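You operate a simulated robot arm through the tools that you are given. There is no shell and no other tool. Be economical: measure what you need, move in short steps, check, and stop when the job is done.

Carry out the task below with a simulated robot arm. There is one attempt and no reset: what you move stays moved.

## Task
Glue the green panel's marked spot, lay the blue patch once it is tacky and roll it down.
Fine: stand the brush back in the tin; use the orange hand roller and put it back. Set down upright: red brush, orange hand roller. A coat counts when it lies all over at full strength: go over it till it gets no stronger.

Only the result counts: the job must be done as asked and must still hold three seconds after the hand-in. Knocking over, shifting, dropping, spilling or breaking anything else fails it.

## Robot
A 7-joint arm with a two-finger parallel gripper, fixed in place. Base frame: the origin is at the foot of the arm, x ahead of it, y to its left, z up; the work surface is at about z = 0.2. Units: cm, degrees, N and s.
With the tool pointing down near the work surface it reaches from about 24 to 62 cm from the base axis. Its first joint turns from -66.0 to 66.0 degrees. Payload 2.6 kg.
The tool frame sits at the grasp point between the pads (the TCP): z along the fingers, y along the line on which they close. The tips reach 3 cm beyond it. The gripper opens to 9.4 cm. The fingers are 2.8 cm wide and 1 cm thick; the gripper's body (5 by 9.6 cm) begins 5.5 cm behind the TCP.
Orientation is that of the tool frame in the base frame, as [roll, pitch, yaw] about the fixed x, y, z axes, in that order (R = Rz(yaw) Ry(pitch) Rx(roll)). With the fingers straight down and closing along the base's y, the tool's x points along the base's -x, its y along +y and its z along -z.

## Interface
- The arm moves only by the tool nudge_tool. Its argument "targets" is a list of rows, each an object of numbers (a shift or turn left out is 0, a gripper value left out holds the last): "tx", "ty", "tz": the shift along the base's x, y, z in mm; "wx", "wy", "wz": the turn, a rotation vector about the base's x, y, z in degrees. In form: [{"tx": .., "ty": .., "tz": .., "wx": .., "wy": .., "wz": ..}, ...]. A call has 1 to 10 rows; each row is the pose to reach, as a shift and turn from the pose commanded when the call began. "fingers" is the opening, from 0 (shut) to 1 (fully open), set as the call begins (left out, the last holds). A row lasts 0.2 s, in which the tool goes at most 5 cm and 8.6 degrees; a call with a longer step from one row to the next is refused whole, and so is a gripper value outside its range. A pose out of reach is approached as far as the arm can. The call stops where the force on the tool passes 40 N (or 10 N more than at its start, if that is more) or the arm is blocked; 0.2 s more then pass. Each finger travels about 7.2 cm/s and halts on what it meets, pressing with about 26 N; the grip force reading is that of the motor and also rises with nothing between the fingers. The clock runs only during rows and for 0.2 s after the last one: add rows that repeat a pose to give the fingers time. The reply holds the time, the measured pose of the TCP, the force on the tool along the base axes, the opening and the grip force, in the units named above and with some noise, with the torque about the TCP (base axes, N m) and any sound that the robot's microphone picked up.
- Cameras (640 x 400 px; columns grow to the right, rows downward): "scene" is fixed at [2.47, 41.81, 58.58]; the picture's right is [-0.86, -0.52, 0.00], its down [-0.24, 0.39, -0.89] and it looks along [0.46, -0.76, -0.46] (base axes); focal length 330 px, centre (320, 200). "wrist" rides on the gripper at [7.6, 1.4, -10.3] in the tool frame; the picture's right is [-0.18, 0.98, 0.00], its down [-0.75, -0.14, -0.64] and it looks along [-0.63, -0.12, 0.77] (tool axes); focal length 243 px, centre (320, 200). There is no depth. A picture from a camera that has moved, and an enlarged one, comes with that camera's place and axes in the base frame and with its lens. The place of the scene camera against the robot may be out by one fixed shift of up to 1.2 cm in any direction.
- get_image(camera): a new picture of that camera. It takes no simulated time.
- close_up(camera, box): a new picture of the part [left, top, right, bottom] of that camera's present view, enlarged. It takes no simulated time.
- job_done(): hands the job in; it is judged then, once.

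Work in short steps. Places have to be worked out from the pictures, the camera data and where the tool is seen: move nearer, look again, correct. Check each grasp and each placing, and mend what went wrong. You have 120 turns and 64 pictures in all, those below and enlarged ones among them. Open the gripper and draw the arm clear of the work before you hand the job in, unless the task says otherwise; then end with one line.

The tools are called as a command line: name --argument value ..., lists and objects as JSON in quotes. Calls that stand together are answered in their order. nudge_tool: Moves the arm, as the interface text tells. Its arguments: {"type":"object","properties":{"targets":{"type":"array","items":{"type":"object","properties":{"tx":{"type":"number"},"ty":{"type":"number"},"tz":{"type":"number"},"wx":{"type":"number"},"wy":{"type":"number"},"wz":{"type":"number"}}}},"fingers":{"type":"number"}},"required":["targets"]} The other tools are called the same way: get_image (camera) takes a picture; close_up (camera, box) takes an enlarged picture of a part of a camera's view; job_done () hands the job in.

At the start:

```text
t: 0.0
eef_pos: [34.47, -10.63, 40.19]
orientation: [-180.0, -0.1, -180.0]
contact_force: [0.4, 0.2, 0.2]
ft_torque: [-0.01, 0.01, -0.03]
opening: 9.39
gripper_force: 0.0
```

scene: 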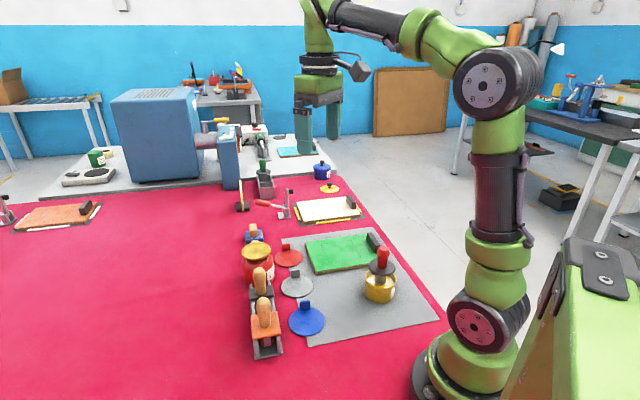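
wrist: 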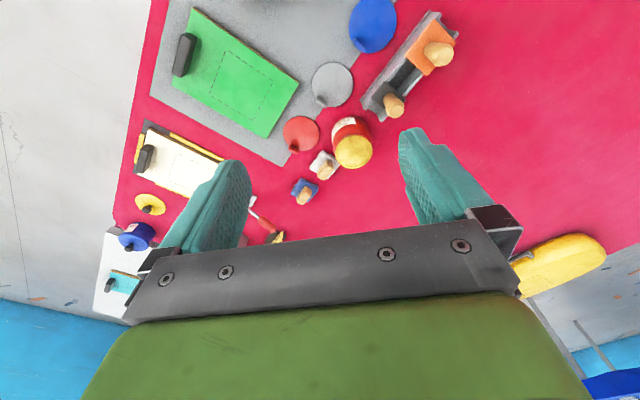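

I'll look closer at the work area in both cameras to identify the tools and the marked spot.

close_up --camera "scene" --box '[220, 170, 460, 370]'

close_up --camera "wrist" --box '[100, 0, 480, 240]'

```text
2.00 times, centred on (340, 270) of scene
camera zoom: at [2.47, 41.81, 58.58], right [-0.86, -0.52, 0.0], down [-0.24, 0.39, -0.89], along [0.46, -0.76, -0.46], focal length 660 px, centre (280, 60)
```

zoom: 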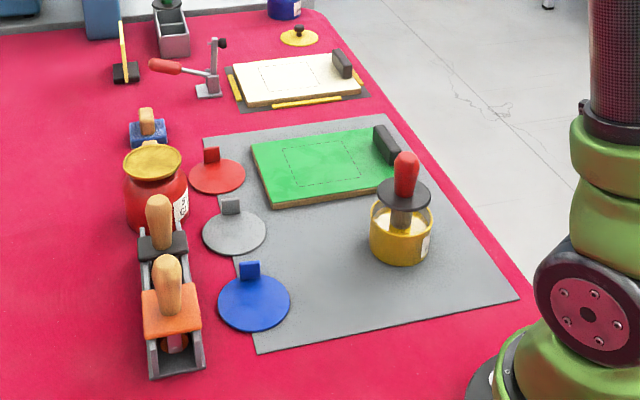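

```text
1.67 times, centred on (290, 120) of wrist
camera zoom: at [26.96, -9.12, 50.4], right [0.18, 0.98, 0.0], down [0.75, -0.14, 0.64], along [0.63, -0.12, -0.77], focal length 404 px, centre (370, 333)
```

zoom: 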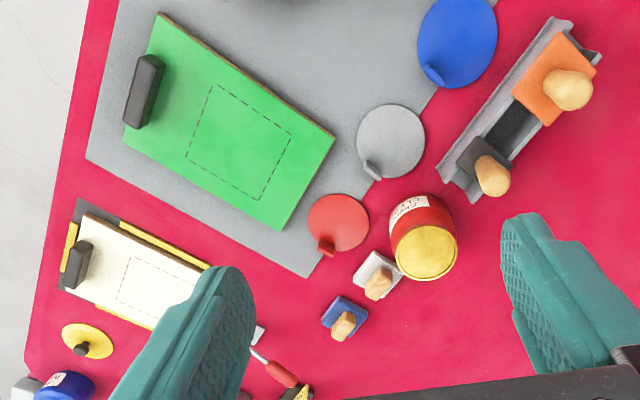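

The red brush stands in the yellow glue tin near (21.5, -18.5), with its handle top at about z=14. The marked spot is near (37.3, -26.2). I'll move over the brush at a safe height and look.

nudge_tool --targets '[{"tx": -33, "ty": -20, "tz": -35}, {"tx": -66, "ty": -40, "tz": -70}, {"tx": -99, "ty": -60, "tz": -105}, {"tx": -130, "ty": -79, "tz": -140}, {"tx": -130, "ty": -79, "tz": -160}, {"tx": -130, "ty": -79, "tz": -160}]' --fingers 1

get_image --camera "wrist"

get_image --camera "scene"

```text
refused: row 1 steps farther than a row can; nothing moved
```

```text
59 pictures are left
camera wrist: at [26.96, -9.12, 50.4], right [0.18, 0.98, 0.0], down [0.75, -0.14, 0.64], along [0.63, -0.12, -0.77], focal length 243 px, centre (320, 200)
```

wrist: 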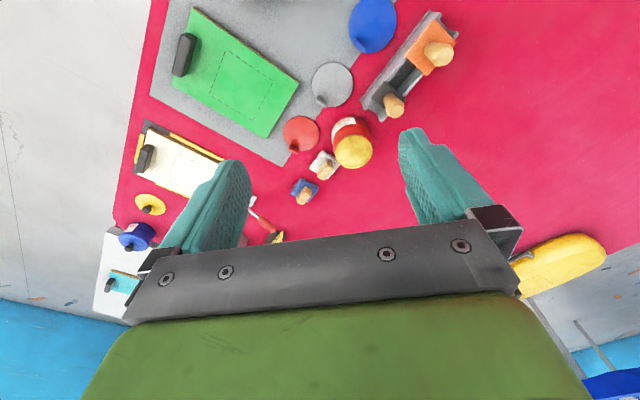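

```text
58 pictures are left
```

scene: 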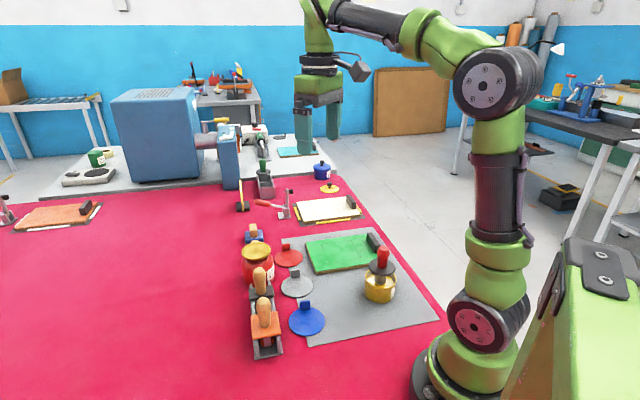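

The first row stepped just over 5 cm, so the call was refused and nothing moved. I'll send it again with smaller steps.

nudge_tool --targets '[{"tx": -26, "ty": -16, "tz": -27}, {"tx": -52, "ty": -32, "tz": -54}, {"tx": -78, "ty": -48, "tz": -81}, {"tx": -104, "ty": -64, "tz": -108}, {"tx": -130, "ty": -79, "tz": -135}, {"tx": -130, "ty": -79, "tz": -160}, {"tx": -130, "ty": -79, "tz": -160}]' --fingers 1

```text
t: 1.6
eef_pos: [21.42, -18.11, 24.54]
orientation: [-179.9, 0.0, -180.0]
contact_force: [-0.6, -0.3, -0.1]
ft_torque: [0.0, -0.02, -0.01]
opening: 9.41
gripper_force: 0.1
```

The arm is above the brush at z=24.5. Next I'll check the alignment.

get_image --camera "wrist"

```text
57 pictures are left
camera wrist: at [13.79, -16.71, 34.75], right [0.18, 0.98, 0.0], down [0.75, -0.14, 0.64], along [0.63, -0.12, -0.77], focal length 243 px, centre (320, 200)
```

wrist: 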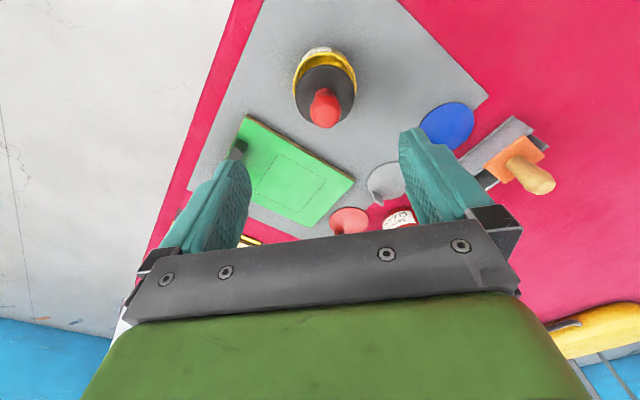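

The brush handle is at about (21.6, -17.7), nearly centred. I'll come down around it and stop just above the black disc.

nudge_tool --targets '[{"tx": 1, "ty": 4, "tz": -40}, {"tx": 1, "ty": 4, "tz": -75}, {"tx": 1, "ty": 4, "tz": -100}, {"tx": 1, "ty": 4, "tz": -110}, {"tx": 1, "ty": 4, "tz": -110}]'

close_up --camera "scene" --box '[300, 200, 460, 320]'

```text
t: 2.8
eef_pos: [21.72, -17.75, 13.38]
orientation: [180.0, 0.0, -180.0]
contact_force: [-0.2, -0.4, 0.0]
ft_torque: [-0.01, 0.02, 0.02]
opening: 9.41
gripper_force: 0.1
```

```text
3.33 times, centred on (380, 260) of scene
camera zoom: at [2.47, 41.81, 58.58], right [-0.86, -0.52, 0.0], down [-0.24, 0.39, -0.89], along [0.46, -0.76, -0.46], focal length 1100 px, centre (120, 0)
```

zoom: 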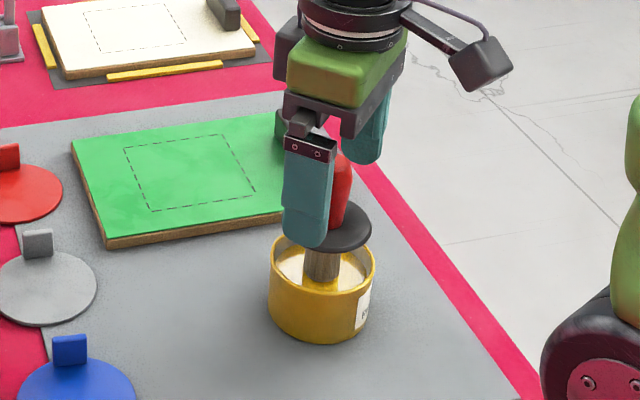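

The fingers straddle the red handle above the disc, so I'll close on it.

nudge_tool --targets '[{"tz": 0}, {"tz": 0}, {"tz": 0}, {"tz": 0}, {"tz": 0}]' --fingers 0

close_up --camera "wrist" --box '[200, 40, 440, 240]'

```text
t: 4.0
eef_pos: [21.77, -17.85, 13.37]
orientation: [180.0, 0.0, -179.9]
contact_force: [-0.2, -0.3, -0.3]
ft_torque: [-0.01, -0.02, 0.02]
opening: 2.81
gripper_force: 26.2
```

```text
2.00 times, centred on (320, 140) of wrist
camera zoom: at [14.09, -16.42, 23.52], right [0.18, 0.98, 0.0], down [0.75, -0.14, 0.64], along [0.63, -0.12, -0.77], focal length 485 px, centre (320, 320)
```

zoom: 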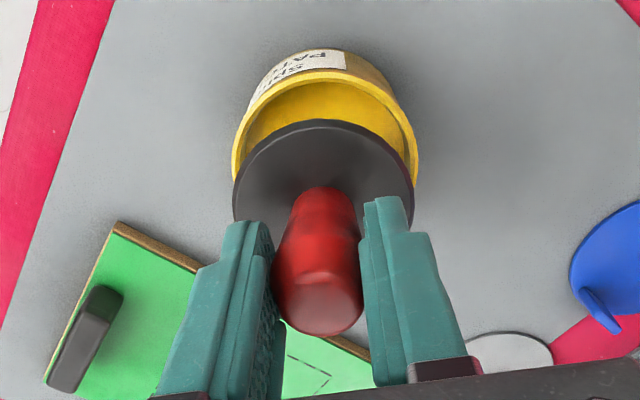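

The handle is gripped at 2.8 cm. I'll lift straight up out of the tin slowly and look.

nudge_tool --targets '[{"tz": 15}, {"tz": 35}, {"tz": 55}, {"tz": 75}, {"tz": 95}, {"tz": 100}, {"tz": 100}]'

close_up --camera "scene" --box '[300, 180, 460, 320]'

close_up --camera "wrist" --box '[220, 0, 440, 200]'

```text
t: 5.6
eef_pos: [21.68, -17.94, 23.43]
orientation: [-180.0, 0.0, 179.9]
contact_force: [0.6, -1.0, -0.9]
ft_torque: [0.04, -0.04, 0.0]
opening: 2.81
gripper_force: 26.0
```

```text
2.86 times, centred on (380, 250) of scene
camera zoom: at [2.47, 41.81, 58.58], right [-0.86, -0.52, 0.0], down [-0.24, 0.39, -0.89], along [0.46, -0.76, -0.46], focal length 943 px, centre (149, 57)
```

zoom: 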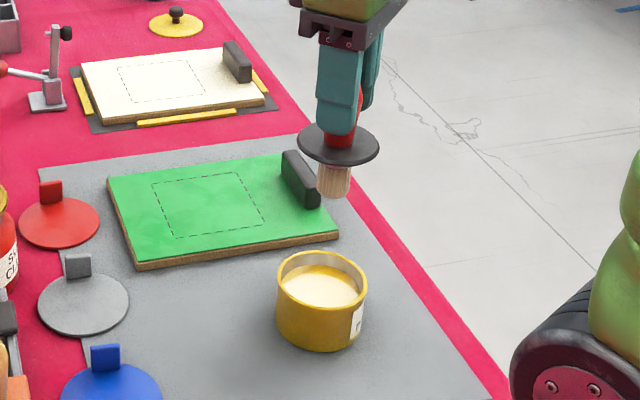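

```text
2.00 times, centred on (330, 100) of wrist
camera zoom: at [14.07, -16.54, 33.55], right [0.18, 0.98, 0.0], down [0.75, -0.14, 0.64], along [0.63, -0.12, -0.77], focal length 485 px, centre (300, 400)
```

zoom: 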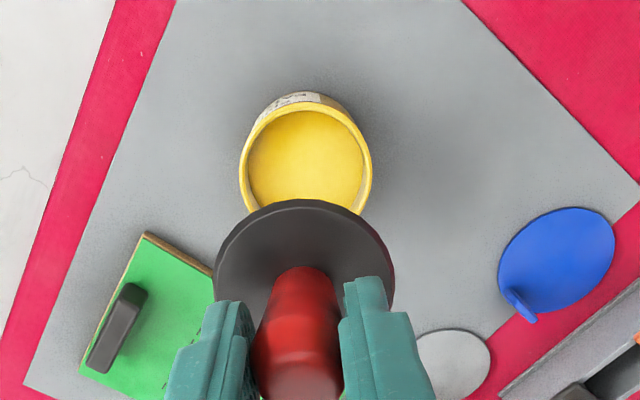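

The brush tip is about 9 cm below the TCP, and the tin is undisturbed. I'll carry the brush to hover over the spot centre near (37.3, -26.2).

nudge_tool --targets '[{"tx": 39, "ty": -21}, {"tx": 78, "ty": -42}, {"tx": 117, "ty": -63}, {"tx": 156, "ty": -83}, {"tx": 156, "ty": -83, "tz": -40}, {"tx": 156, "ty": -83, "tz": -80}, {"tx": 156, "ty": -83, "tz": -100}, {"tx": 156, "ty": -83, "tz": -100}]'

close_up --camera "scene" --box '[290, 200, 410, 290]'

get_image --camera "wrist"

```text
t: 7.4
eef_pos: [37.31, -26.15, 13.35]
orientation: [-180.0, 0.0, 179.9]
contact_force: [0.3, 0.3, -0.3]
ft_torque: [0.01, -0.02, -0.01]
opening: 2.79
gripper_force: 25.7
```

```text
4.44 times, centred on (350, 245) of scene
camera zoom: at [2.47, 41.81, 58.58], right [-0.86, -0.52, 0.0], down [-0.24, 0.39, -0.89], along [0.46, -0.76, -0.46], focal length 1467 px, centre (187, 0)
```

zoom: 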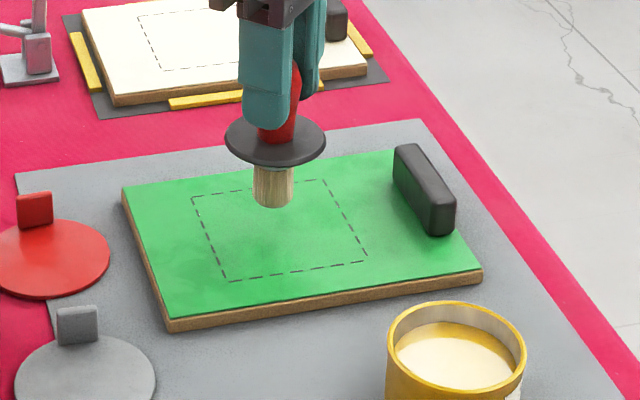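

```text
51 pictures are left
camera wrist: at [29.63, -24.77, 23.5], right [0.18, 0.98, 0.0], down [0.75, -0.14, 0.64], along [0.63, -0.12, -0.77], focal length 243 px, centre (320, 200)
```

wrist: 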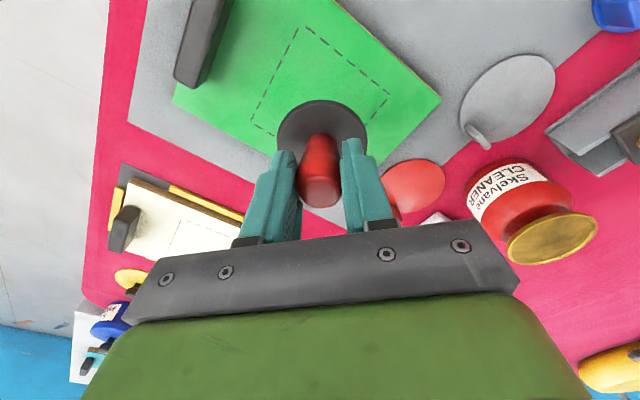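

The spot's centre is about (37.3, -26.3), with sides of roughly 8.7 cm running at about 45°. The red jar is labelled cleaner, so the tin is the glue. I'll lower until contact.

nudge_tool --targets '[{"tz": -15}, {"tz": -20}, {"tz": -24}, {"tz": -26}, {"tz": -26}]'

close_up --camera "scene" --box '[290, 200, 410, 290]'

```text
t: 8.6
eef_pos: [37.34, -26.4, 10.76]
orientation: [-179.9, 0.3, 180.0]
contact_force: [-0.9, 0.9, 17.7]
ft_torque: [-0.03, 0.12, 0.0]
opening: 2.82
gripper_force: 26.1
```

```text
4.44 times, centred on (350, 245) of scene
camera zoom: at [2.46, 41.82, 58.58], right [-0.86, -0.52, 0.0], down [-0.24, 0.39, -0.89], along [0.46, -0.76, -0.46], focal length 1467 px, centre (187, 0)
```

zoom: 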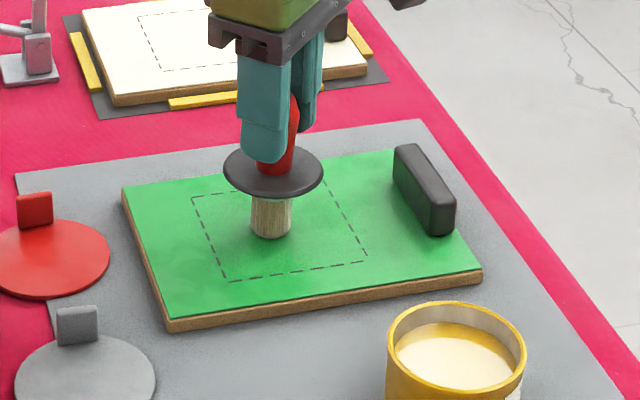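

I get contact at about 17 N at z=10.76. I'll ease off 1.5 mm and start slow strokes along the 45° lanes.

nudge_tool --targets '[{"tz": 1.5, "tx": -23, "ty": 0}, {"tz": 1.5, "tx": -46, "ty": 0}, {"tz": 1.5, "tx": -31, "ty": 16}, {"tz": 1.5, "tx": -15, "ty": 31}, {"tz": 1.5, "tx": 0, "ty": 47}, {"tz": 1.5, "tx": 15.4, "ty": 31.2}, {"tz": 1.5, "tx": 0, "ty": 15.6}, {"tz": 1.5, "tx": -15.4, "ty": 0}, {"tz": 1.5, "tx": -30.8, "ty": -15.6}, {"tz": 1.5, "tx": -15.4, "ty": -31.2}]'

close_up --camera "scene" --box '[290, 200, 410, 290]'

```text
t: 10.8
eef_pos: [35.45, -29.29, 10.71]
orientation: [179.9, -0.2, 179.9]
contact_force: [-4.8, 4.0, 15.1]
ft_torque: [0.33, 0.43, -0.02]
opening: 2.81
gripper_force: 26.1
```

```text
4.44 times, centred on (350, 245) of scene
camera zoom: at [2.46, 41.82, 58.58], right [-0.86, -0.52, 0.0], down [-0.24, 0.39, -0.89], along [0.46, -0.76, -0.46], focal length 1467 px, centre (187, 0)
```

zoom: 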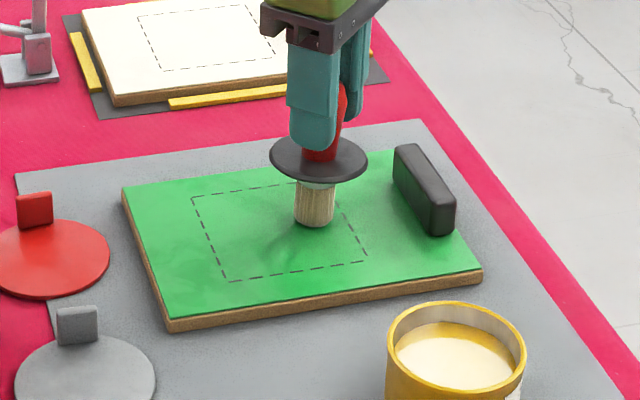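

There's no clear glue film visible. I'll raise the brush and inspect the surface up close before going on.

nudge_tool --targets '[{"tz": 30}, {"tz": 60}, {"tz": 90, "tx": -30, "ty": 30}, {"tz": 90, "tx": -60, "ty": 60}, {"tz": 90, "tx": -60, "ty": 60}]'

close_up --camera "scene" --box '[300, 220, 400, 285]'

```text
refused: row 3 steps farther than a row can; nothing moved
```

```text
6.15 times, centred on (350, 252) of scene
camera zoom: at [2.46, 41.82, 58.58], right [-0.86, -0.52, 0.0], down [-0.24, 0.39, -0.89], along [0.46, -0.76, -0.46], focal length 2031 px, centre (135, -123)
```

zoom: 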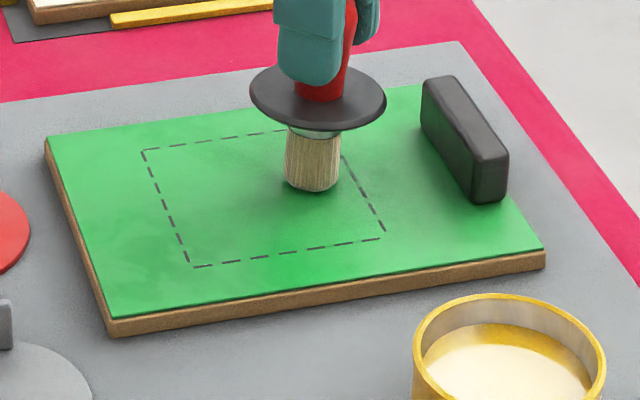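

The surface is dry, so the brush isn't loaded and has to be dipped. I'll lift it, carry it back over the tin and lower it to just above where it stood.

nudge_tool --targets '[{"tz": 48}, {"tz": 95}, {"tz": 110, "tx": -35, "ty": 28.7}, {"tz": 110, "tx": -70, "ty": 57.4}, {"tz": 110, "tx": -105, "ty": 86}, {"tz": 110, "tx": -140.5, "ty": 114.7}, {"tz": 110, "tx": -140.5, "ty": 114.7}, {"tz": 110, "tx": -140.5, "ty": 114.7}]'

get_image --camera "wrist"

```text
t: 12.6
eef_pos: [21.44, -17.89, 22.0]
orientation: [180.0, 0.1, -179.9]
contact_force: [0.5, 0.2, -0.2]
ft_torque: [-0.04, -0.01, -0.02]
opening: 2.77
gripper_force: 26.1
```

```text
47 pictures are left
camera wrist: at [13.88, -16.39, 32.15], right [0.18, 0.98, 0.0], down [0.75, -0.14, 0.64], along [0.63, -0.12, -0.77], focal length 243 px, centre (320, 200)
```

wrist: 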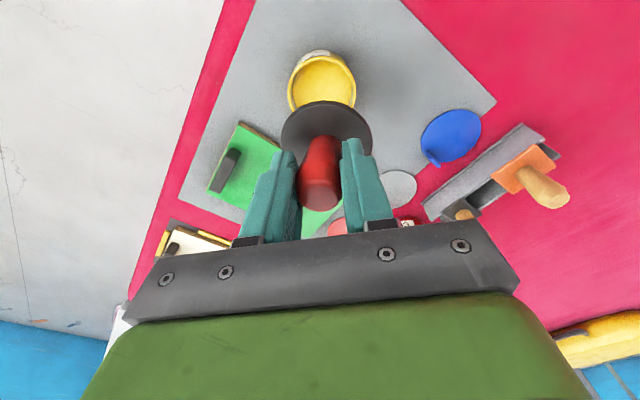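

The tin is right below. I'll lower the brush in, a little deeper than where it stood, watching the force.

nudge_tool --targets '[{"ty": 1, "tz": -40}, {"ty": 1, "tz": -70}, {"ty": 1, "tz": -85}, {"ty": 1, "tz": -90}, {"ty": 1, "tz": -93}, {"ty": 1, "tz": -96}, {"ty": 1, "tz": -96}]'

close_up --camera "scene" --box '[340, 230, 440, 310]'

```text
t: 14.2
eef_pos: [21.72, -17.85, 12.19]
orientation: [-179.9, 0.1, 180.0]
contact_force: [4.6, 2.0, 18.1]
ft_torque: [0.02, -0.36, 0.0]
opening: 2.82
gripper_force: 26.4
```

```text
5.00 times, centred on (390, 270) of scene
camera zoom: at [2.46, 41.82, 58.58], right [-0.86, -0.52, 0.0], down [-0.24, 0.39, -0.89], along [0.46, -0.76, -0.46], focal length 1650 px, centre (-30, -150)
```

zoom: 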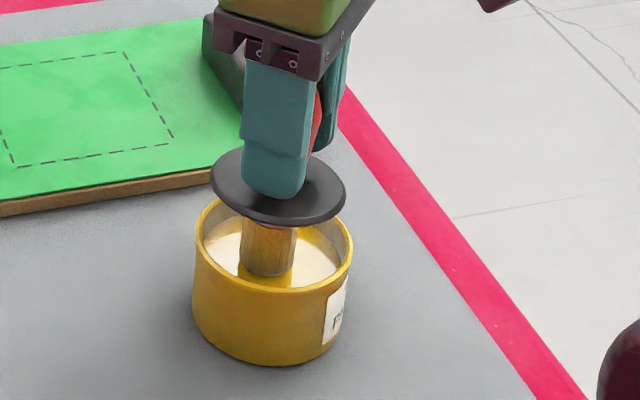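

It bottomed out at about 18 N. The handle has slid up in the grip until the disc met the fingertips. I'll lift out and check whether the bristles carry glue.

nudge_tool --targets '[{"tz": 3}, {"tz": 3}, {"tz": 3}, {"tz": 20}, {"tz": 40}, {"tz": 60}, {"tz": 80}, {"tz": 80}]'

close_up --camera "scene" --box '[340, 210, 440, 310]'

```text
t: 16.0
eef_pos: [21.6, -17.84, 20.08]
orientation: [-180.0, -0.1, -180.0]
contact_force: [-0.6, 0.1, -1.5]
ft_torque: [-0.03, -0.01, -0.02]
opening: 2.83
gripper_force: 26.2
```

```text
4.00 times, centred on (390, 260) of scene
camera zoom: at [2.47, 41.81, 58.58], right [-0.86, -0.52, 0.0], down [-0.24, 0.39, -0.89], along [0.46, -0.76, -0.46], focal length 1320 px, centre (40, -40)
```

zoom: 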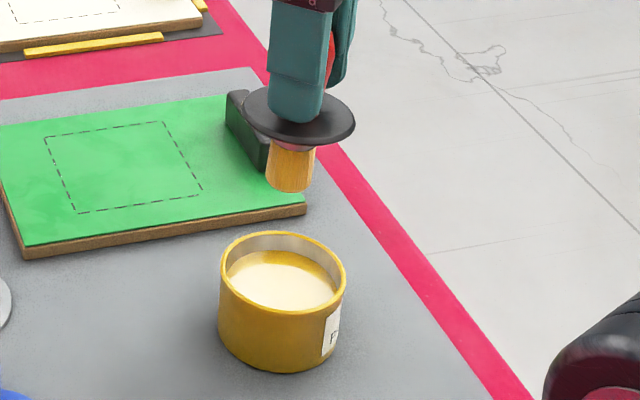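

The bristles are amber now, so the brush is loaded. I'll carry it to the near corner of the spot and lower close to the surface.

nudge_tool --targets '[{"tx": 37, "ty": -28}, {"tx": 74, "ty": -57}, {"tx": 111, "ty": -85}, {"tx": 111, "ty": -85, "tz": -40}, {"tx": 111, "ty": -85, "tz": -75}, {"tx": 111, "ty": -85, "tz": -86}, {"tx": 111, "ty": -85, "tz": -90}, {"tx": 111, "ty": -85, "tz": -90}]'

```text
t: 17.8
eef_pos: [32.73, -26.25, 11.03]
orientation: [-180.0, 0.1, -180.0]
contact_force: [0.6, -0.1, -0.8]
ft_torque: [0.01, 0.04, -0.05]
opening: 2.82
gripper_force: 25.6
```

No contact yet at z=11.03, so I'll lower in fine steps.

nudge_tool --targets '[{"tz": -2}, {"tz": -4}, {"tz": -4}]'

```text
t: 18.6
eef_pos: [32.78, -26.34, 10.5]
orientation: [180.0, 0.0, 179.9]
contact_force: [0.6, 0.9, -0.8]
ft_torque: [-0.01, -0.01, -0.01]
opening: 2.83
gripper_force: 26.3
```

nudge_tool --targets '[{"tz": -1.5}, {"tz": -3}, {"tz": -4.5}, {"tz": -4.5}]'

```text
t: 19.6
eef_pos: [32.84, -26.23, 10.23]
orientation: [180.0, 0.0, -180.0]
contact_force: [0.9, 0.1, 0.1]
ft_torque: [0.0, 0.0, -0.01]
opening: 2.8
gripper_force: 26.0
```

Still no contact at 10.23, so I'll keep going down.

nudge_tool --targets '[{"tz": -2}, {"tz": -4}, {"tz": -4}]'

close_up --camera "scene" --box '[300, 210, 400, 285]'

```text
t: 20.4
eef_pos: [32.88, -26.29, 9.98]
orientation: [-179.9, -0.1, 180.0]
contact_force: [-0.5, -0.3, -1.1]
ft_torque: [0.01, 0.0, 0.03]
opening: 2.79
gripper_force: 25.8
```

```text
5.33 times, centred on (350, 248) of scene
camera zoom: at [2.47, 41.81, 58.58], right [-0.86, -0.52, 0.0], down [-0.24, 0.39, -0.89], along [0.46, -0.76, -0.46], focal length 1760 px, centre (160, -53)
```

zoom: 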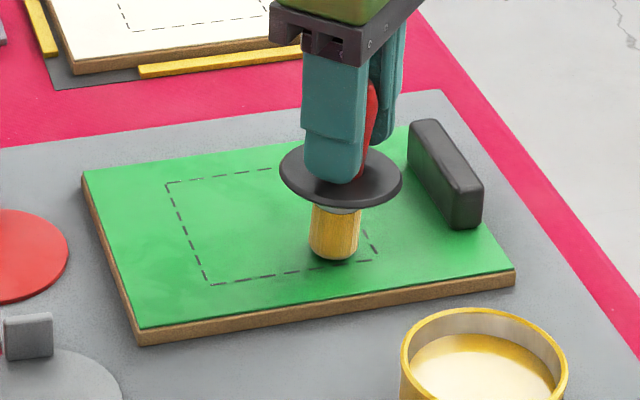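

The bristles are about a millimetre above the surface. I'll lower 3 mm more and stroke the first two lanes.

nudge_tool --targets '[{"tx": -4, "tz": -3}, {"tx": 12.6, "ty": 17, "tz": -3}, {"tx": 29.4, "ty": 34, "tz": -3}, {"tx": 46, "ty": 51, "tz": -3}, {"tx": 58.8, "ty": 38.4, "tz": -3}, {"tx": 42, "ty": 21.3, "tz": -3}, {"tx": 25.2, "ty": 4.3, "tz": -3}, {"tx": 8.4, "ty": -12.8, "tz": -3}, {"tx": 21, "ty": -25.6, "tz": -3}, {"tx": 21, "ty": -25.6, "tz": -3}]'

close_up --camera "scene" --box '[300, 210, 400, 285]'

```text
t: 22.6
eef_pos: [34.84, -29.01, 9.57]
orientation: [-179.9, 0.0, 180.0]
contact_force: [-0.1, -0.3, -0.9]
ft_torque: [-0.02, -0.02, -0.01]
opening: 2.83
gripper_force: 25.7
```

```text
5.33 times, centred on (350, 248) of scene
camera zoom: at [2.47, 41.81, 58.58], right [-0.86, -0.52, 0.0], down [-0.24, 0.39, -0.89], along [0.46, -0.76, -0.46], focal length 1760 px, centre (160, -53)
```

zoom: 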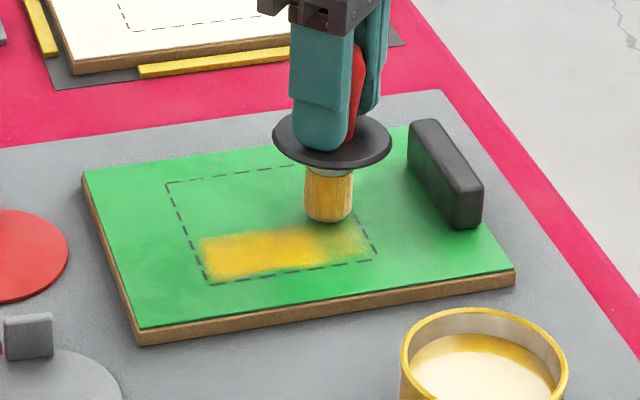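

Amber glue is going down well, though it's fainter at the near-right end where the brush was barely touching. I'll press 1 mm lower and continue the lanes.

nudge_tool --targets '[{"tx": 16.8, "ty": 17, "tz": -1}, {"tx": 33.6, "ty": 34, "tz": -1}, {"tx": 50.4, "ty": 51.2, "tz": -1}, {"tx": 63, "ty": 38.4, "tz": -1}, {"tx": 46.2, "ty": 21.3, "tz": -1}, {"tx": 29.4, "ty": 4.3, "tz": -1}, {"tx": 12.6, "ty": -12.8, "tz": -1}, {"tx": 25.2, "ty": -25.6, "tz": -1}, {"tx": 42, "ty": -8.5, "tz": -1}, {"tx": 58.8, "ty": 8.5, "tz": -1}]'

close_up --camera "scene" --box '[300, 210, 400, 285]'

```text
t: 24.8
eef_pos: [40.67, -28.15, 9.31]
orientation: [-179.9, 0.1, 179.9]
contact_force: [-2.1, 0.0, 10.3]
ft_torque: [-0.1, 0.18, 0.02]
opening: 2.78
gripper_force: 26.0
```

```text
5.33 times, centred on (350, 248) of scene
camera zoom: at [2.46, 41.81, 58.58], right [-0.86, -0.52, 0.0], down [-0.24, 0.39, -0.89], along [0.46, -0.76, -0.46], focal length 1760 px, centre (160, -53)
```

zoom: 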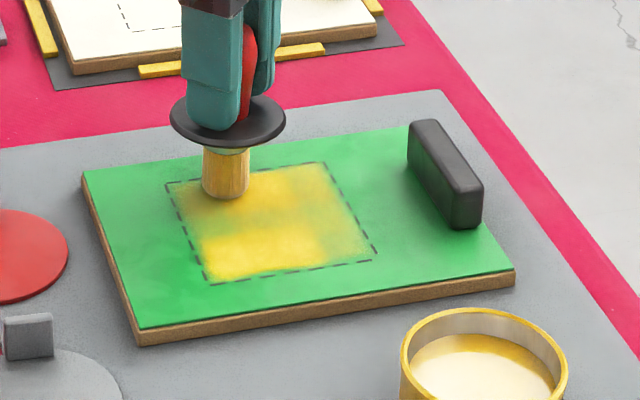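

The coat is building but isn't even yet, and the bristles are getting paler. I'll finish the lane and cross-stroke the left half.

nudge_tool --targets '[{"tx": 19.6, "ty": 17.1}, {"tx": 1.9, "ty": 35.1}, {"tx": -15.8, "ty": 53}, {"tx": -33.6, "ty": 71.1}, {"tx": -51.1, "ty": 53.3}, {"tx": -33.4, "ty": 35.3}, {"tx": -15.6, "ty": 17.3}, {"tx": 2.1, "ty": -0.7}, {"tx": -15.4, "ty": -18.4}, {"tx": -33.1, "ty": -0.4}]'

```text
t: 27.0
eef_pos: [37.32, -28.2, 9.53]
orientation: [180.0, 0.1, -179.9]
contact_force: [0.2, 0.3, 0.4]
ft_torque: [-0.01, -0.03, -0.03]
opening: 2.8
gripper_force: 26.4
```

I'll finish the cross-strokes over the right half, pressing slightly more, then lift to inspect.

nudge_tool --targets '[{"tx": -17.7, "ty": 18, "tz": -1}, {"tx": -35.5, "ty": 36, "tz": -1}, {"tx": -53, "ty": 18.2, "tz": -1}, {"tx": -35.3, "ty": 0.2, "tz": -1}, {"tx": -17.5, "ty": -17.8, "tz": -1}, {"tx": 0.2, "ty": -35.8, "tz": -1}, {"tx": 0, "ty": -36, "tz": 48}, {"tx": 0, "ty": -36, "tz": 95}, {"tx": -35, "ty": -10, "tz": 115}, {"tx": -70, "ty": 20, "tz": 115}]'

close_up --camera "scene" --box '[300, 200, 420, 285]'

```text
t: 29.2
eef_pos: [30.58, -26.13, 21.4]
orientation: [180.0, 0.1, -180.0]
contact_force: [-0.4, 0.4, -1.7]
ft_torque: [0.02, 0.0, 0.02]
opening: 2.8
gripper_force: 26.0
```

```text
4.71 times, centred on (360, 242) of scene
camera zoom: at [2.47, 41.81, 58.58], right [-0.86, -0.52, 0.0], down [-0.24, 0.39, -0.89], along [0.46, -0.76, -0.46], focal length 1553 px, centre (132, 0)
```

zoom: 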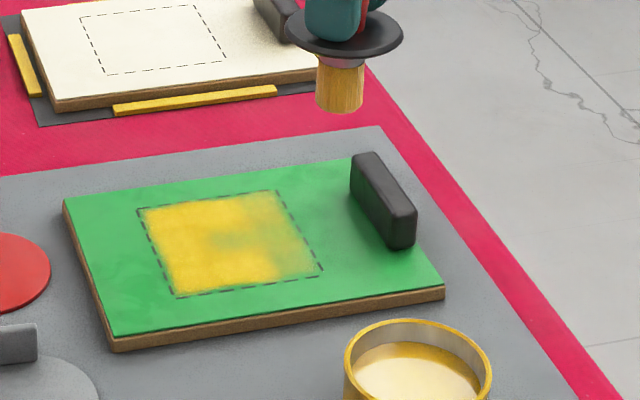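

The left half is well coated but the right half is weak, so I'll re-dip.

nudge_tool --targets '[{"tx": -30, "ty": 28}, {"tx": -60, "ty": 56}, {"tx": -91, "ty": 83}, {"tx": -91, "ty": 83, "tz": -45}, {"tx": -91, "ty": 83, "tz": -80}, {"tx": -91, "ty": 83, "tz": -89}, {"tx": -91, "ty": 83, "tz": -91}, {"tx": -91, "ty": 83, "tz": -91}, {"tx": -91, "ty": 83, "tz": -91}, {"tx": -91, "ty": 83, "tz": -91}]'

```text
t: 31.4
eef_pos: [21.43, -18.0, 12.08]
orientation: [179.9, 0.0, -180.0]
contact_force: [0.4, -0.6, 0.1]
ft_torque: [0.02, 0.02, 0.01]
opening: 2.8
gripper_force: 25.5
```

The brush is in the liquid. I'll dip a touch deeper, then return to just above the weak corner of the spot.

nudge_tool --targets '[{"tz": -2}, {"tz": -2}, {"tz": 40}, {"tz": 80}, {"tx": 35, "ty": -28, "tz": 80}, {"tx": 70, "ty": -56, "tz": 80}, {"tx": 106, "ty": -83, "tz": 80}, {"tx": 106, "ty": -83, "tz": 40}, {"tx": 106, "ty": -83, "tz": 0}, {"tx": 106, "ty": -83, "tz": -18}]'

```text
t: 33.6
eef_pos: [31.9, -25.99, 10.22]
orientation: [180.0, 0.2, -179.9]
contact_force: [1.0, 0.2, -0.9]
ft_torque: [0.01, 0.0, 0.01]
opening: 2.82
gripper_force: 26.2
```

I'll lower into contact and stroke the weak right side in lanes along the A–D edge.

nudge_tool --targets '[{"tz": -11}, {"tx": 18, "ty": -18, "tz": -11}, {"tx": 35, "ty": -36, "tz": -11}, {"tx": 53, "ty": -54, "tz": -11}, {"tx": 64, "ty": -42.6, "tz": -11}, {"tx": 46.5, "ty": -24.6, "tz": -11}, {"tx": 28.8, "ty": -6.6, "tz": -11}, {"tx": 11, "ty": 11.4, "tz": -11}, {"tx": 23, "ty": 23.4, "tz": -11}, {"tx": 40.7, "ty": 5.4, "tz": -11}]'

close_up --camera "scene" --box '[300, 200, 420, 285]'

```text
t: 35.8
eef_pos: [36.06, -25.24, 9.09]
orientation: [179.8, 0.1, -179.9]
contact_force: [-7.9, 8.9, 31.2]
ft_torque: [0.62, 0.36, -0.01]
opening: 2.82
gripper_force: 25.5
```

```text
4.71 times, centred on (360, 242) of scene
camera zoom: at [2.45, 41.83, 58.57], right [-0.86, -0.52, 0.0], down [-0.24, 0.39, -0.89], along [0.46, -0.76, -0.46], focal length 1553 px, centre (132, 0)
```

zoom: 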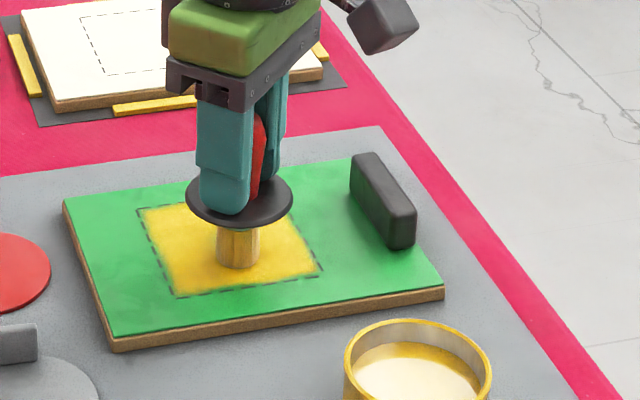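

The force reached 31 N, which is too hard, though the panel hasn't moved. I'll ease up 1.5 mm and go around the perimeter.

nudge_tool --targets '[{"tx": 17.7, "ty": -18, "tz": 1.5}, {"tx": 35.4, "ty": -36, "tz": 1.5}, {"tx": 50, "ty": -20, "tz": 1.5}, {"tx": 65.6, "ty": -5.4, "tz": 1.5}, {"tx": 47.6, "ty": 12.6, "tz": 1.5}, {"tx": 30, "ty": 30.6, "tz": 1.5}, {"tx": 12.6, "ty": 48.6, "tz": 1.5}, {"tx": -5, "ty": 30.6, "tz": 1.5}, {"tx": -23, "ty": 12.6, "tz": 1.5}, {"tx": -41, "ty": -5.4, "tz": 1.5}]'

close_up --camera "scene" --box '[300, 200, 420, 285]'

```text
t: 38.0
eef_pos: [31.71, -26.22, 9.18]
orientation: [-180.0, 0.0, -180.0]
contact_force: [1.7, 1.6, 5.8]
ft_torque: [0.15, -0.22, 0.01]
opening: 2.79
gripper_force: 25.9
```

```text
4.71 times, centred on (360, 242) of scene
camera zoom: at [2.46, 41.82, 58.58], right [-0.86, -0.52, 0.0], down [-0.24, 0.39, -0.89], along [0.46, -0.76, -0.46], focal length 1553 px, centre (132, 0)
```

zoom: 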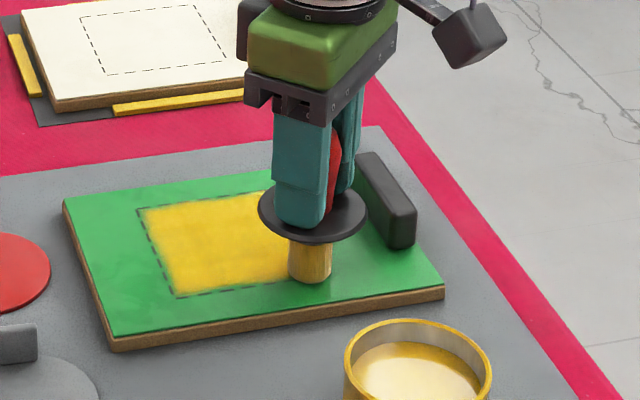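

Almost there. I'll run the right-edge lanes once more at a light force.

nudge_tool --targets '[{"tx": 18, "ty": -18}, {"tx": 35, "ty": -36}, {"tx": 53, "ty": -54}, {"tx": 64, "ty": -42.6}, {"tx": 46.5, "ty": -24.6}, {"tx": 28.8, "ty": -6.6}, {"tx": 11, "ty": 11.4}, {"tx": 23, "ty": 23.4}, {"tx": 40.7, "ty": 5.4}, {"tx": 58.4, "ty": -12.6}]'

```text
t: 40.2
eef_pos: [37.72, -27.44, 9.19]
orientation: [180.0, 0.0, -180.0]
contact_force: [1.0, 0.1, -0.7]
ft_torque: [-0.01, 0.03, -0.01]
opening: 2.8
gripper_force: 26.0
```

I'll finish with the interior lanes on the left half, 1 mm lower, and then lift.

nudge_tool --targets '[{"tx": 17.7, "ty": -18, "tz": -1}, {"tx": 30.3, "ty": -5.2, "tz": -1}, {"tx": 12.6, "ty": 12.8, "tz": -1}, {"tx": -5.2, "ty": 30.8, "tz": -1}, {"tx": -22.9, "ty": 48.8, "tz": -1}, {"tx": -13.8, "ty": 58, "tz": -1}, {"tx": 4, "ty": 40, "tz": -1}, {"tx": 21.7, "ty": 22, "tz": -1}, {"tx": 39.4, "ty": 4.1, "tz": -1}, {"tx": 39.4, "ty": 4.1, "tz": 40}]'

nudge_tool --targets '[{"tz": 48}, {"tz": 85, "tx": -20}, {"tz": 90, "tx": -65}, {"tz": 90, "tx": -110}, {"tz": 90, "tx": -120, "ty": 30}, {"tz": 90, "tx": -120, "ty": 30}]'

close_up --camera "scene" --box '[310, 210, 390, 280]'

```text
t: 42.4
eef_pos: [41.66, -26.94, 13.18]
orientation: [180.0, -0.1, -180.0]
contact_force: [-1.3, 0.2, -0.8]
ft_torque: [0.0, 0.0, -0.02]
opening: 2.81
gripper_force: 26.6
```

```text
t: 43.8
eef_pos: [29.73, -23.8, 22.29]
orientation: [-180.0, 0.0, -180.0]
contact_force: [-0.5, -0.1, -0.7]
ft_torque: [-0.02, -0.05, 0.0]
opening: 2.79
gripper_force: 26.1
```

```text
5.71 times, centred on (350, 245) of scene
camera zoom: at [2.47, 41.81, 58.58], right [-0.86, -0.52, 0.0], down [-0.24, 0.39, -0.89], along [0.46, -0.76, -0.46], focal length 1886 px, centre (149, -57)
```

zoom: 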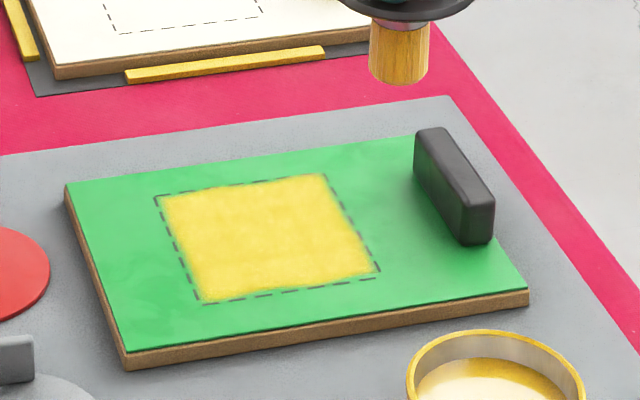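

The coat is nearly full, with only thin gaps of 3–4 mm left along the left and bottom dashed lines. I'll give those two edges one more pass, slightly further out.

nudge_tool --targets '[{"tx": 42, "ty": -7, "tz": -25}, {"tx": 84, "ty": -15, "tz": -50}, {"tx": 128, "ty": -21, "tz": -70}, {"tx": 132, "ty": -22, "tz": -115}, {"tx": 132, "ty": -22, "tz": -132}, {"tx": 113, "ty": -3, "tz": -132}, {"tx": 94.5, "ty": 16, "tz": -132}, {"tx": 75.7, "ty": 35, "tz": -132}, {"tx": 57, "ty": 16, "tz": -132}, {"tx": 38, "ty": -3, "tz": -132}]'

nudge_tool --targets '[{"tx": -19, "ty": -19}, {"tx": 0, "ty": 0}, {"tx": 19, "ty": 19}, {"tx": 37.7, "ty": 38}, {"tx": 56, "ty": 19}, {"tx": 75, "ty": 0}, {"tx": 93, "ty": -18}, {"tx": 75, "ty": 0}, {"tx": 75, "ty": 0, "tz": 48}, {"tx": 75, "ty": 0, "tz": 95}]'

close_up --camera "scene" --box '[310, 210, 390, 280]'

```text
t: 46.0
eef_pos: [33.65, -24.22, 9.09]
orientation: [180.0, 0.2, -179.8]
contact_force: [5.6, 5.4, 21.6]
ft_torque: [0.38, -0.51, 0.03]
opening: 2.8
gripper_force: 25.1
```

```text
t: 46.9
eef_pos: [36.08, -21.85, 9.1]
orientation: [-179.6, 0.4, 179.7]
contact_force: [0.6, 1.5, 4.0]
ft_torque: [0.16, -0.15, -0.01]
opening: 2.8
gripper_force: 26.1
stopped in row 4: the force on the tool passed its limit at 41 N (the readings are from after the stop); the commanded pose is now the measured one
```

```text
5.71 times, centred on (350, 245) of scene
camera zoom: at [2.46, 41.81, 58.58], right [-0.86, -0.52, 0.0], down [-0.24, 0.39, -0.89], along [0.46, -0.76, -0.46], focal length 1886 px, centre (149, -57)
```

zoom: 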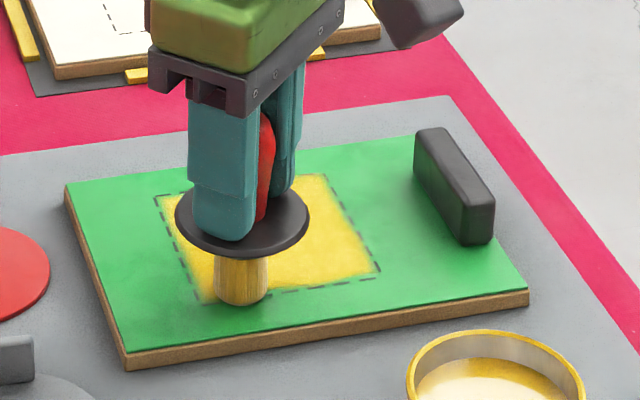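

The force limit tripped but the panel is in place. I'll ease 1 mm, finish the left edge lightly and lift.

nudge_tool --targets '[{"tx": 12, "ty": 14, "tz": 0.5}, {"tx": 31, "ty": -4, "tz": 0.5}, {"tx": 50, "ty": -23, "tz": 0.5}, {"tx": 68, "ty": -42, "tz": 0.5}, {"tx": 68, "ty": -42, "tz": 48}, {"tx": 68, "ty": -42, "tz": 95}, {"tx": 25, "ty": -35, "tz": 120}, {"tx": -20, "ty": -25, "tz": 130}, {"tx": -65, "ty": -15, "tz": 130}, {"tx": -65, "ty": -15, "tz": 130}]'

close_up --camera "scene" --box '[310, 210, 390, 280]'

```text
refused: row 7 steps farther than a row can; nothing moved
```

```text
5.71 times, centred on (350, 245) of scene
camera zoom: at [2.46, 41.81, 58.58], right [-0.86, -0.52, 0.0], down [-0.24, 0.39, -0.89], along [0.46, -0.76, -0.46], focal length 1886 px, centre (149, -57)
```

zoom: 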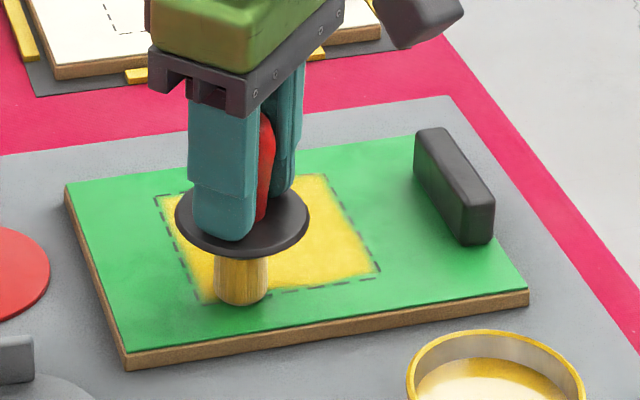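

That call was refused because one step was too long, so I'm resending it with smaller steps and will wait for it before taking pictures.

nudge_tool --targets '[{"tx": 12, "ty": 14, "tz": 0.5}, {"tx": 31, "ty": -4, "tz": 0.5}, {"tx": 50, "ty": -23, "tz": 0.5}, {"tx": 68, "ty": -42, "tz": 0.5}, {"tx": 68, "ty": -42, "tz": 48}, {"tx": 60, "ty": -40, "tz": 92}, {"tx": 25, "ty": -35, "tz": 120}, {"tx": -15, "ty": -25, "tz": 130}, {"tx": -60, "ty": -15, "tz": 130}, {"tx": -60, "ty": -15, "tz": 130}]'

```text
t: 49.1
eef_pos: [29.71, -23.09, 21.8]
orientation: [-179.6, 0.2, 179.9]
contact_force: [0.9, 0.0, -0.7]
ft_torque: [0.01, -0.01, 0.01]
opening: 2.78
gripper_force: 26.4
```

close_up --camera "scene" --box '[310, 210, 390, 280]'

```text
5.71 times, centred on (350, 245) of scene
camera zoom: at [2.46, 41.81, 58.58], right [-0.86, -0.52, 0.0], down [-0.24, 0.39, -0.89], along [0.46, -0.76, -0.46], focal length 1886 px, centre (149, -57)
```

zoom: 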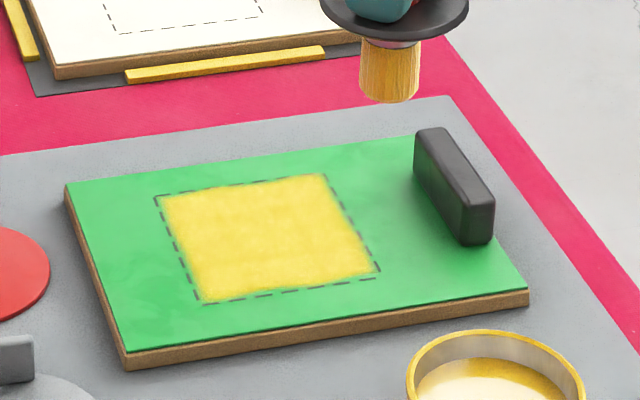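

The film looks the same after that pass, so it's at full strength and clearly ends at the marked region. Next I'll take the brush back to the tin and lower it in.

nudge_tool --targets '[{"tx": -41, "ty": 27}, {"tx": -82, "ty": 53}, {"tx": -82, "ty": 53}, {"tx": -82, "ty": 53, "tz": -45}, {"tx": -82, "ty": 53, "tz": -85}, {"tx": -82, "ty": 53, "tz": -98}, {"tx": -82, "ty": 53, "tz": -101}, {"tx": -82, "ty": 53, "tz": -101}]'

```text
t: 50.9
eef_pos: [21.74, -17.92, 12.03]
orientation: [-179.5, 0.2, 179.8]
contact_force: [0.0, -0.2, -0.5]
ft_torque: [-0.02, -0.02, 0.0]
opening: 2.83
gripper_force: 25.5
```

No floor contact yet, so I'll keep lowering gently.

nudge_tool --targets '[{"tz": -1.5}, {"tz": -3}, {"tz": -4}, {"tz": -4}]'

```text
t: 51.9
eef_pos: [21.68, -18.06, 11.47]
orientation: [-179.6, 0.2, 179.8]
contact_force: [-2.0, 0.5, 4.6]
ft_torque: [0.05, 0.18, -0.02]
opening: 2.79
gripper_force: 26.4
```

It touched the tin floor at 4.6 N. I'll raise it a hair and release.

nudge_tool --targets '[{"tz": 0.5}, {"tz": 0.5}, {"tz": 0.5}, {"tz": 0.5}]' --fingers 0.7

close_up --camera "scene" --box '[340, 220, 440, 310]'

```text
t: 52.9
eef_pos: [21.86, -18.1, 11.52]
orientation: [-179.5, 0.2, 179.9]
contact_force: [-0.4, -0.6, -0.4]
ft_torque: [0.02, -0.01, 0.01]
opening: 6.58
gripper_force: 0.0
```

```text
4.44 times, centred on (390, 265) of scene
camera zoom: at [2.47, 41.81, 58.58], right [-0.86, -0.52, 0.0], down [-0.24, 0.39, -0.89], along [0.46, -0.76, -0.46], focal length 1467 px, centre (9, -89)
```

zoom: 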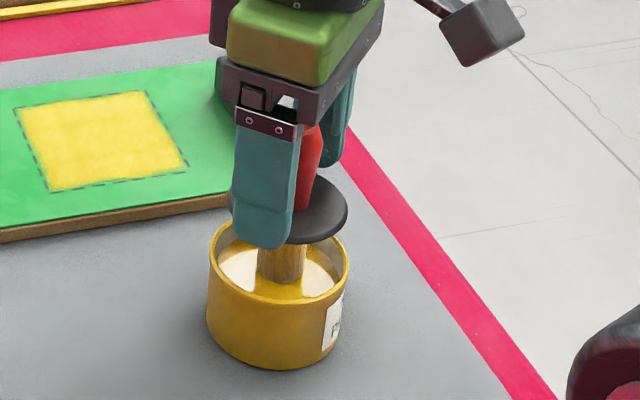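

The brush stands upright in the tin. I'll lift straight up, then move over toward the blue patch to look.

nudge_tool --targets '[{"tz": 40}, {"tz": 85}, {"tz": 130, "wx": 0.5, "wy": 0.2}, {"tz": 165, "wx": 0.5, "wy": 0.2}, {"tx": 30, "ty": 32, "tz": 165, "wx": 0.5, "wy": 0.2}, {"tx": 60, "ty": 64, "tz": 165, "wx": 0.5, "wy": 0.2}, {"tx": 92, "ty": 98, "tz": 165, "wx": 0.5, "wy": 0.2}, {"tx": 120, "ty": 128, "tz": 165, "wx": 0.5, "wy": 0.2}, {"tx": 142, "ty": 150, "tz": 165, "wx": 0.5, "wy": 0.2}, {"tx": 142, "ty": 150, "tz": 165, "wx": 0.5, "wy": 0.2}]' --fingers 1

get_image --camera "wrist"

get_image --camera "scene"

```text
t: 55.1
eef_pos: [36.12, -2.84, 27.65]
orientation: [179.9, -0.1, 179.8]
contact_force: [-0.2, 1.0, 0.1]
ft_torque: [0.01, -0.01, 0.0]
opening: 9.4
gripper_force: 0.1
```

```text
33 pictures are left
camera wrist: at [28.57, -1.45, 37.91], right [0.19, 0.98, 0.0], down [0.75, -0.14, 0.64], along [0.63, -0.12, -0.77], focal length 243 px, centre (320, 200)
```

wrist: 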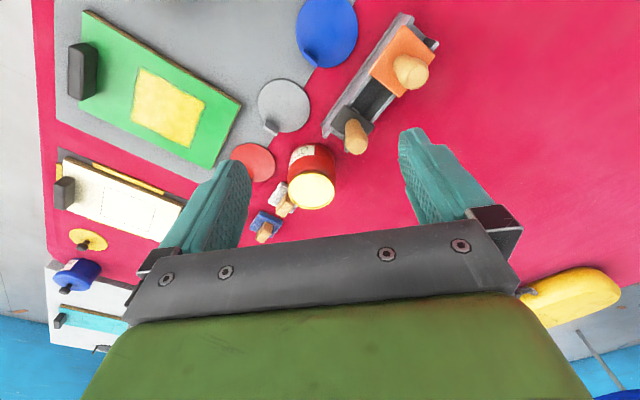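

```text
32 pictures are left
```

scene: 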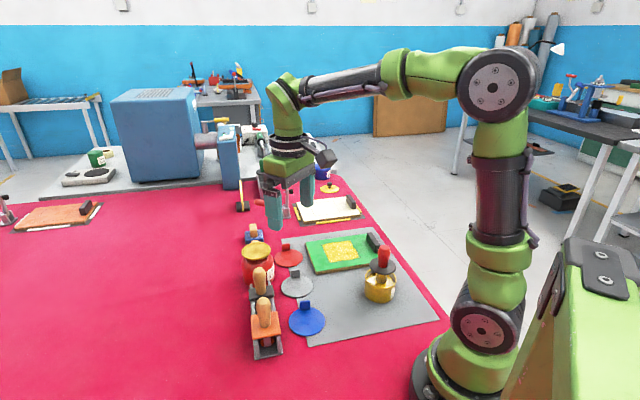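

The blue disc is centred at about (31.7, -1.4). Its upright tab is near (34.1, -3.8), tangential along (0.7, 0.7). I'll turn the tool 45°, narrow the fingers and hover over the tab.

nudge_tool --targets '[{"tx": -3, "ty": -2, "tz": -20, "wz": 7.5}, {"tx": -6, "ty": -4, "tz": -40, "wz": 15}, {"tx": -9, "ty": -6, "tz": -60, "wz": 22.5}, {"tx": -12, "ty": -8, "tz": -80, "wz": 30}, {"tx": -15, "ty": -9, "tz": -100, "wz": 37.5}, {"tx": -19, "ty": -10, "tz": -130, "wz": 45}, {"tx": -19, "ty": -10, "tz": -160, "wz": 45}, {"tx": -19, "ty": -10, "tz": -160, "wz": 45}]' --fingers 0.37

get_image --camera "wrist"

close_up --camera "scene" --box '[240, 250, 360, 350]'

```text
t: 56.9
eef_pos: [33.86, -3.88, 12.14]
orientation: [179.8, 0.1, -135.1]
contact_force: [1.4, -0.4, 0.1]
ft_torque: [0.01, 0.02, -0.02]
opening: 3.46
gripper_force: 0.1
```

```text
31 pictures are left
camera wrist: at [27.49, -8.26, 22.37], right [-0.56, 0.83, 0.0], down [0.63, 0.43, 0.64], along [0.53, 0.36, -0.77], focal length 243 px, centre (320, 200)
```

wrist: 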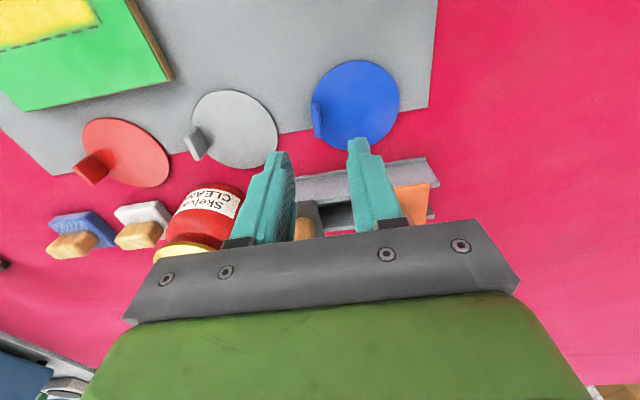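

```text
4.00 times, centred on (300, 300) of scene
camera zoom: at [2.47, 41.81, 58.58], right [-0.86, -0.52, 0.0], down [-0.24, 0.39, -0.89], along [0.46, -0.76, -0.46], focal length 1320 px, centre (400, -200)
```

zoom: 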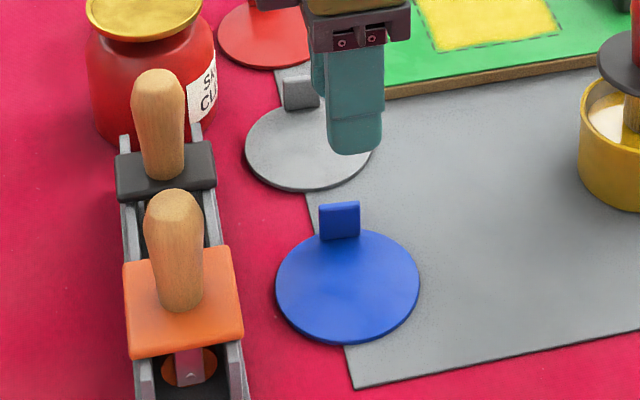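

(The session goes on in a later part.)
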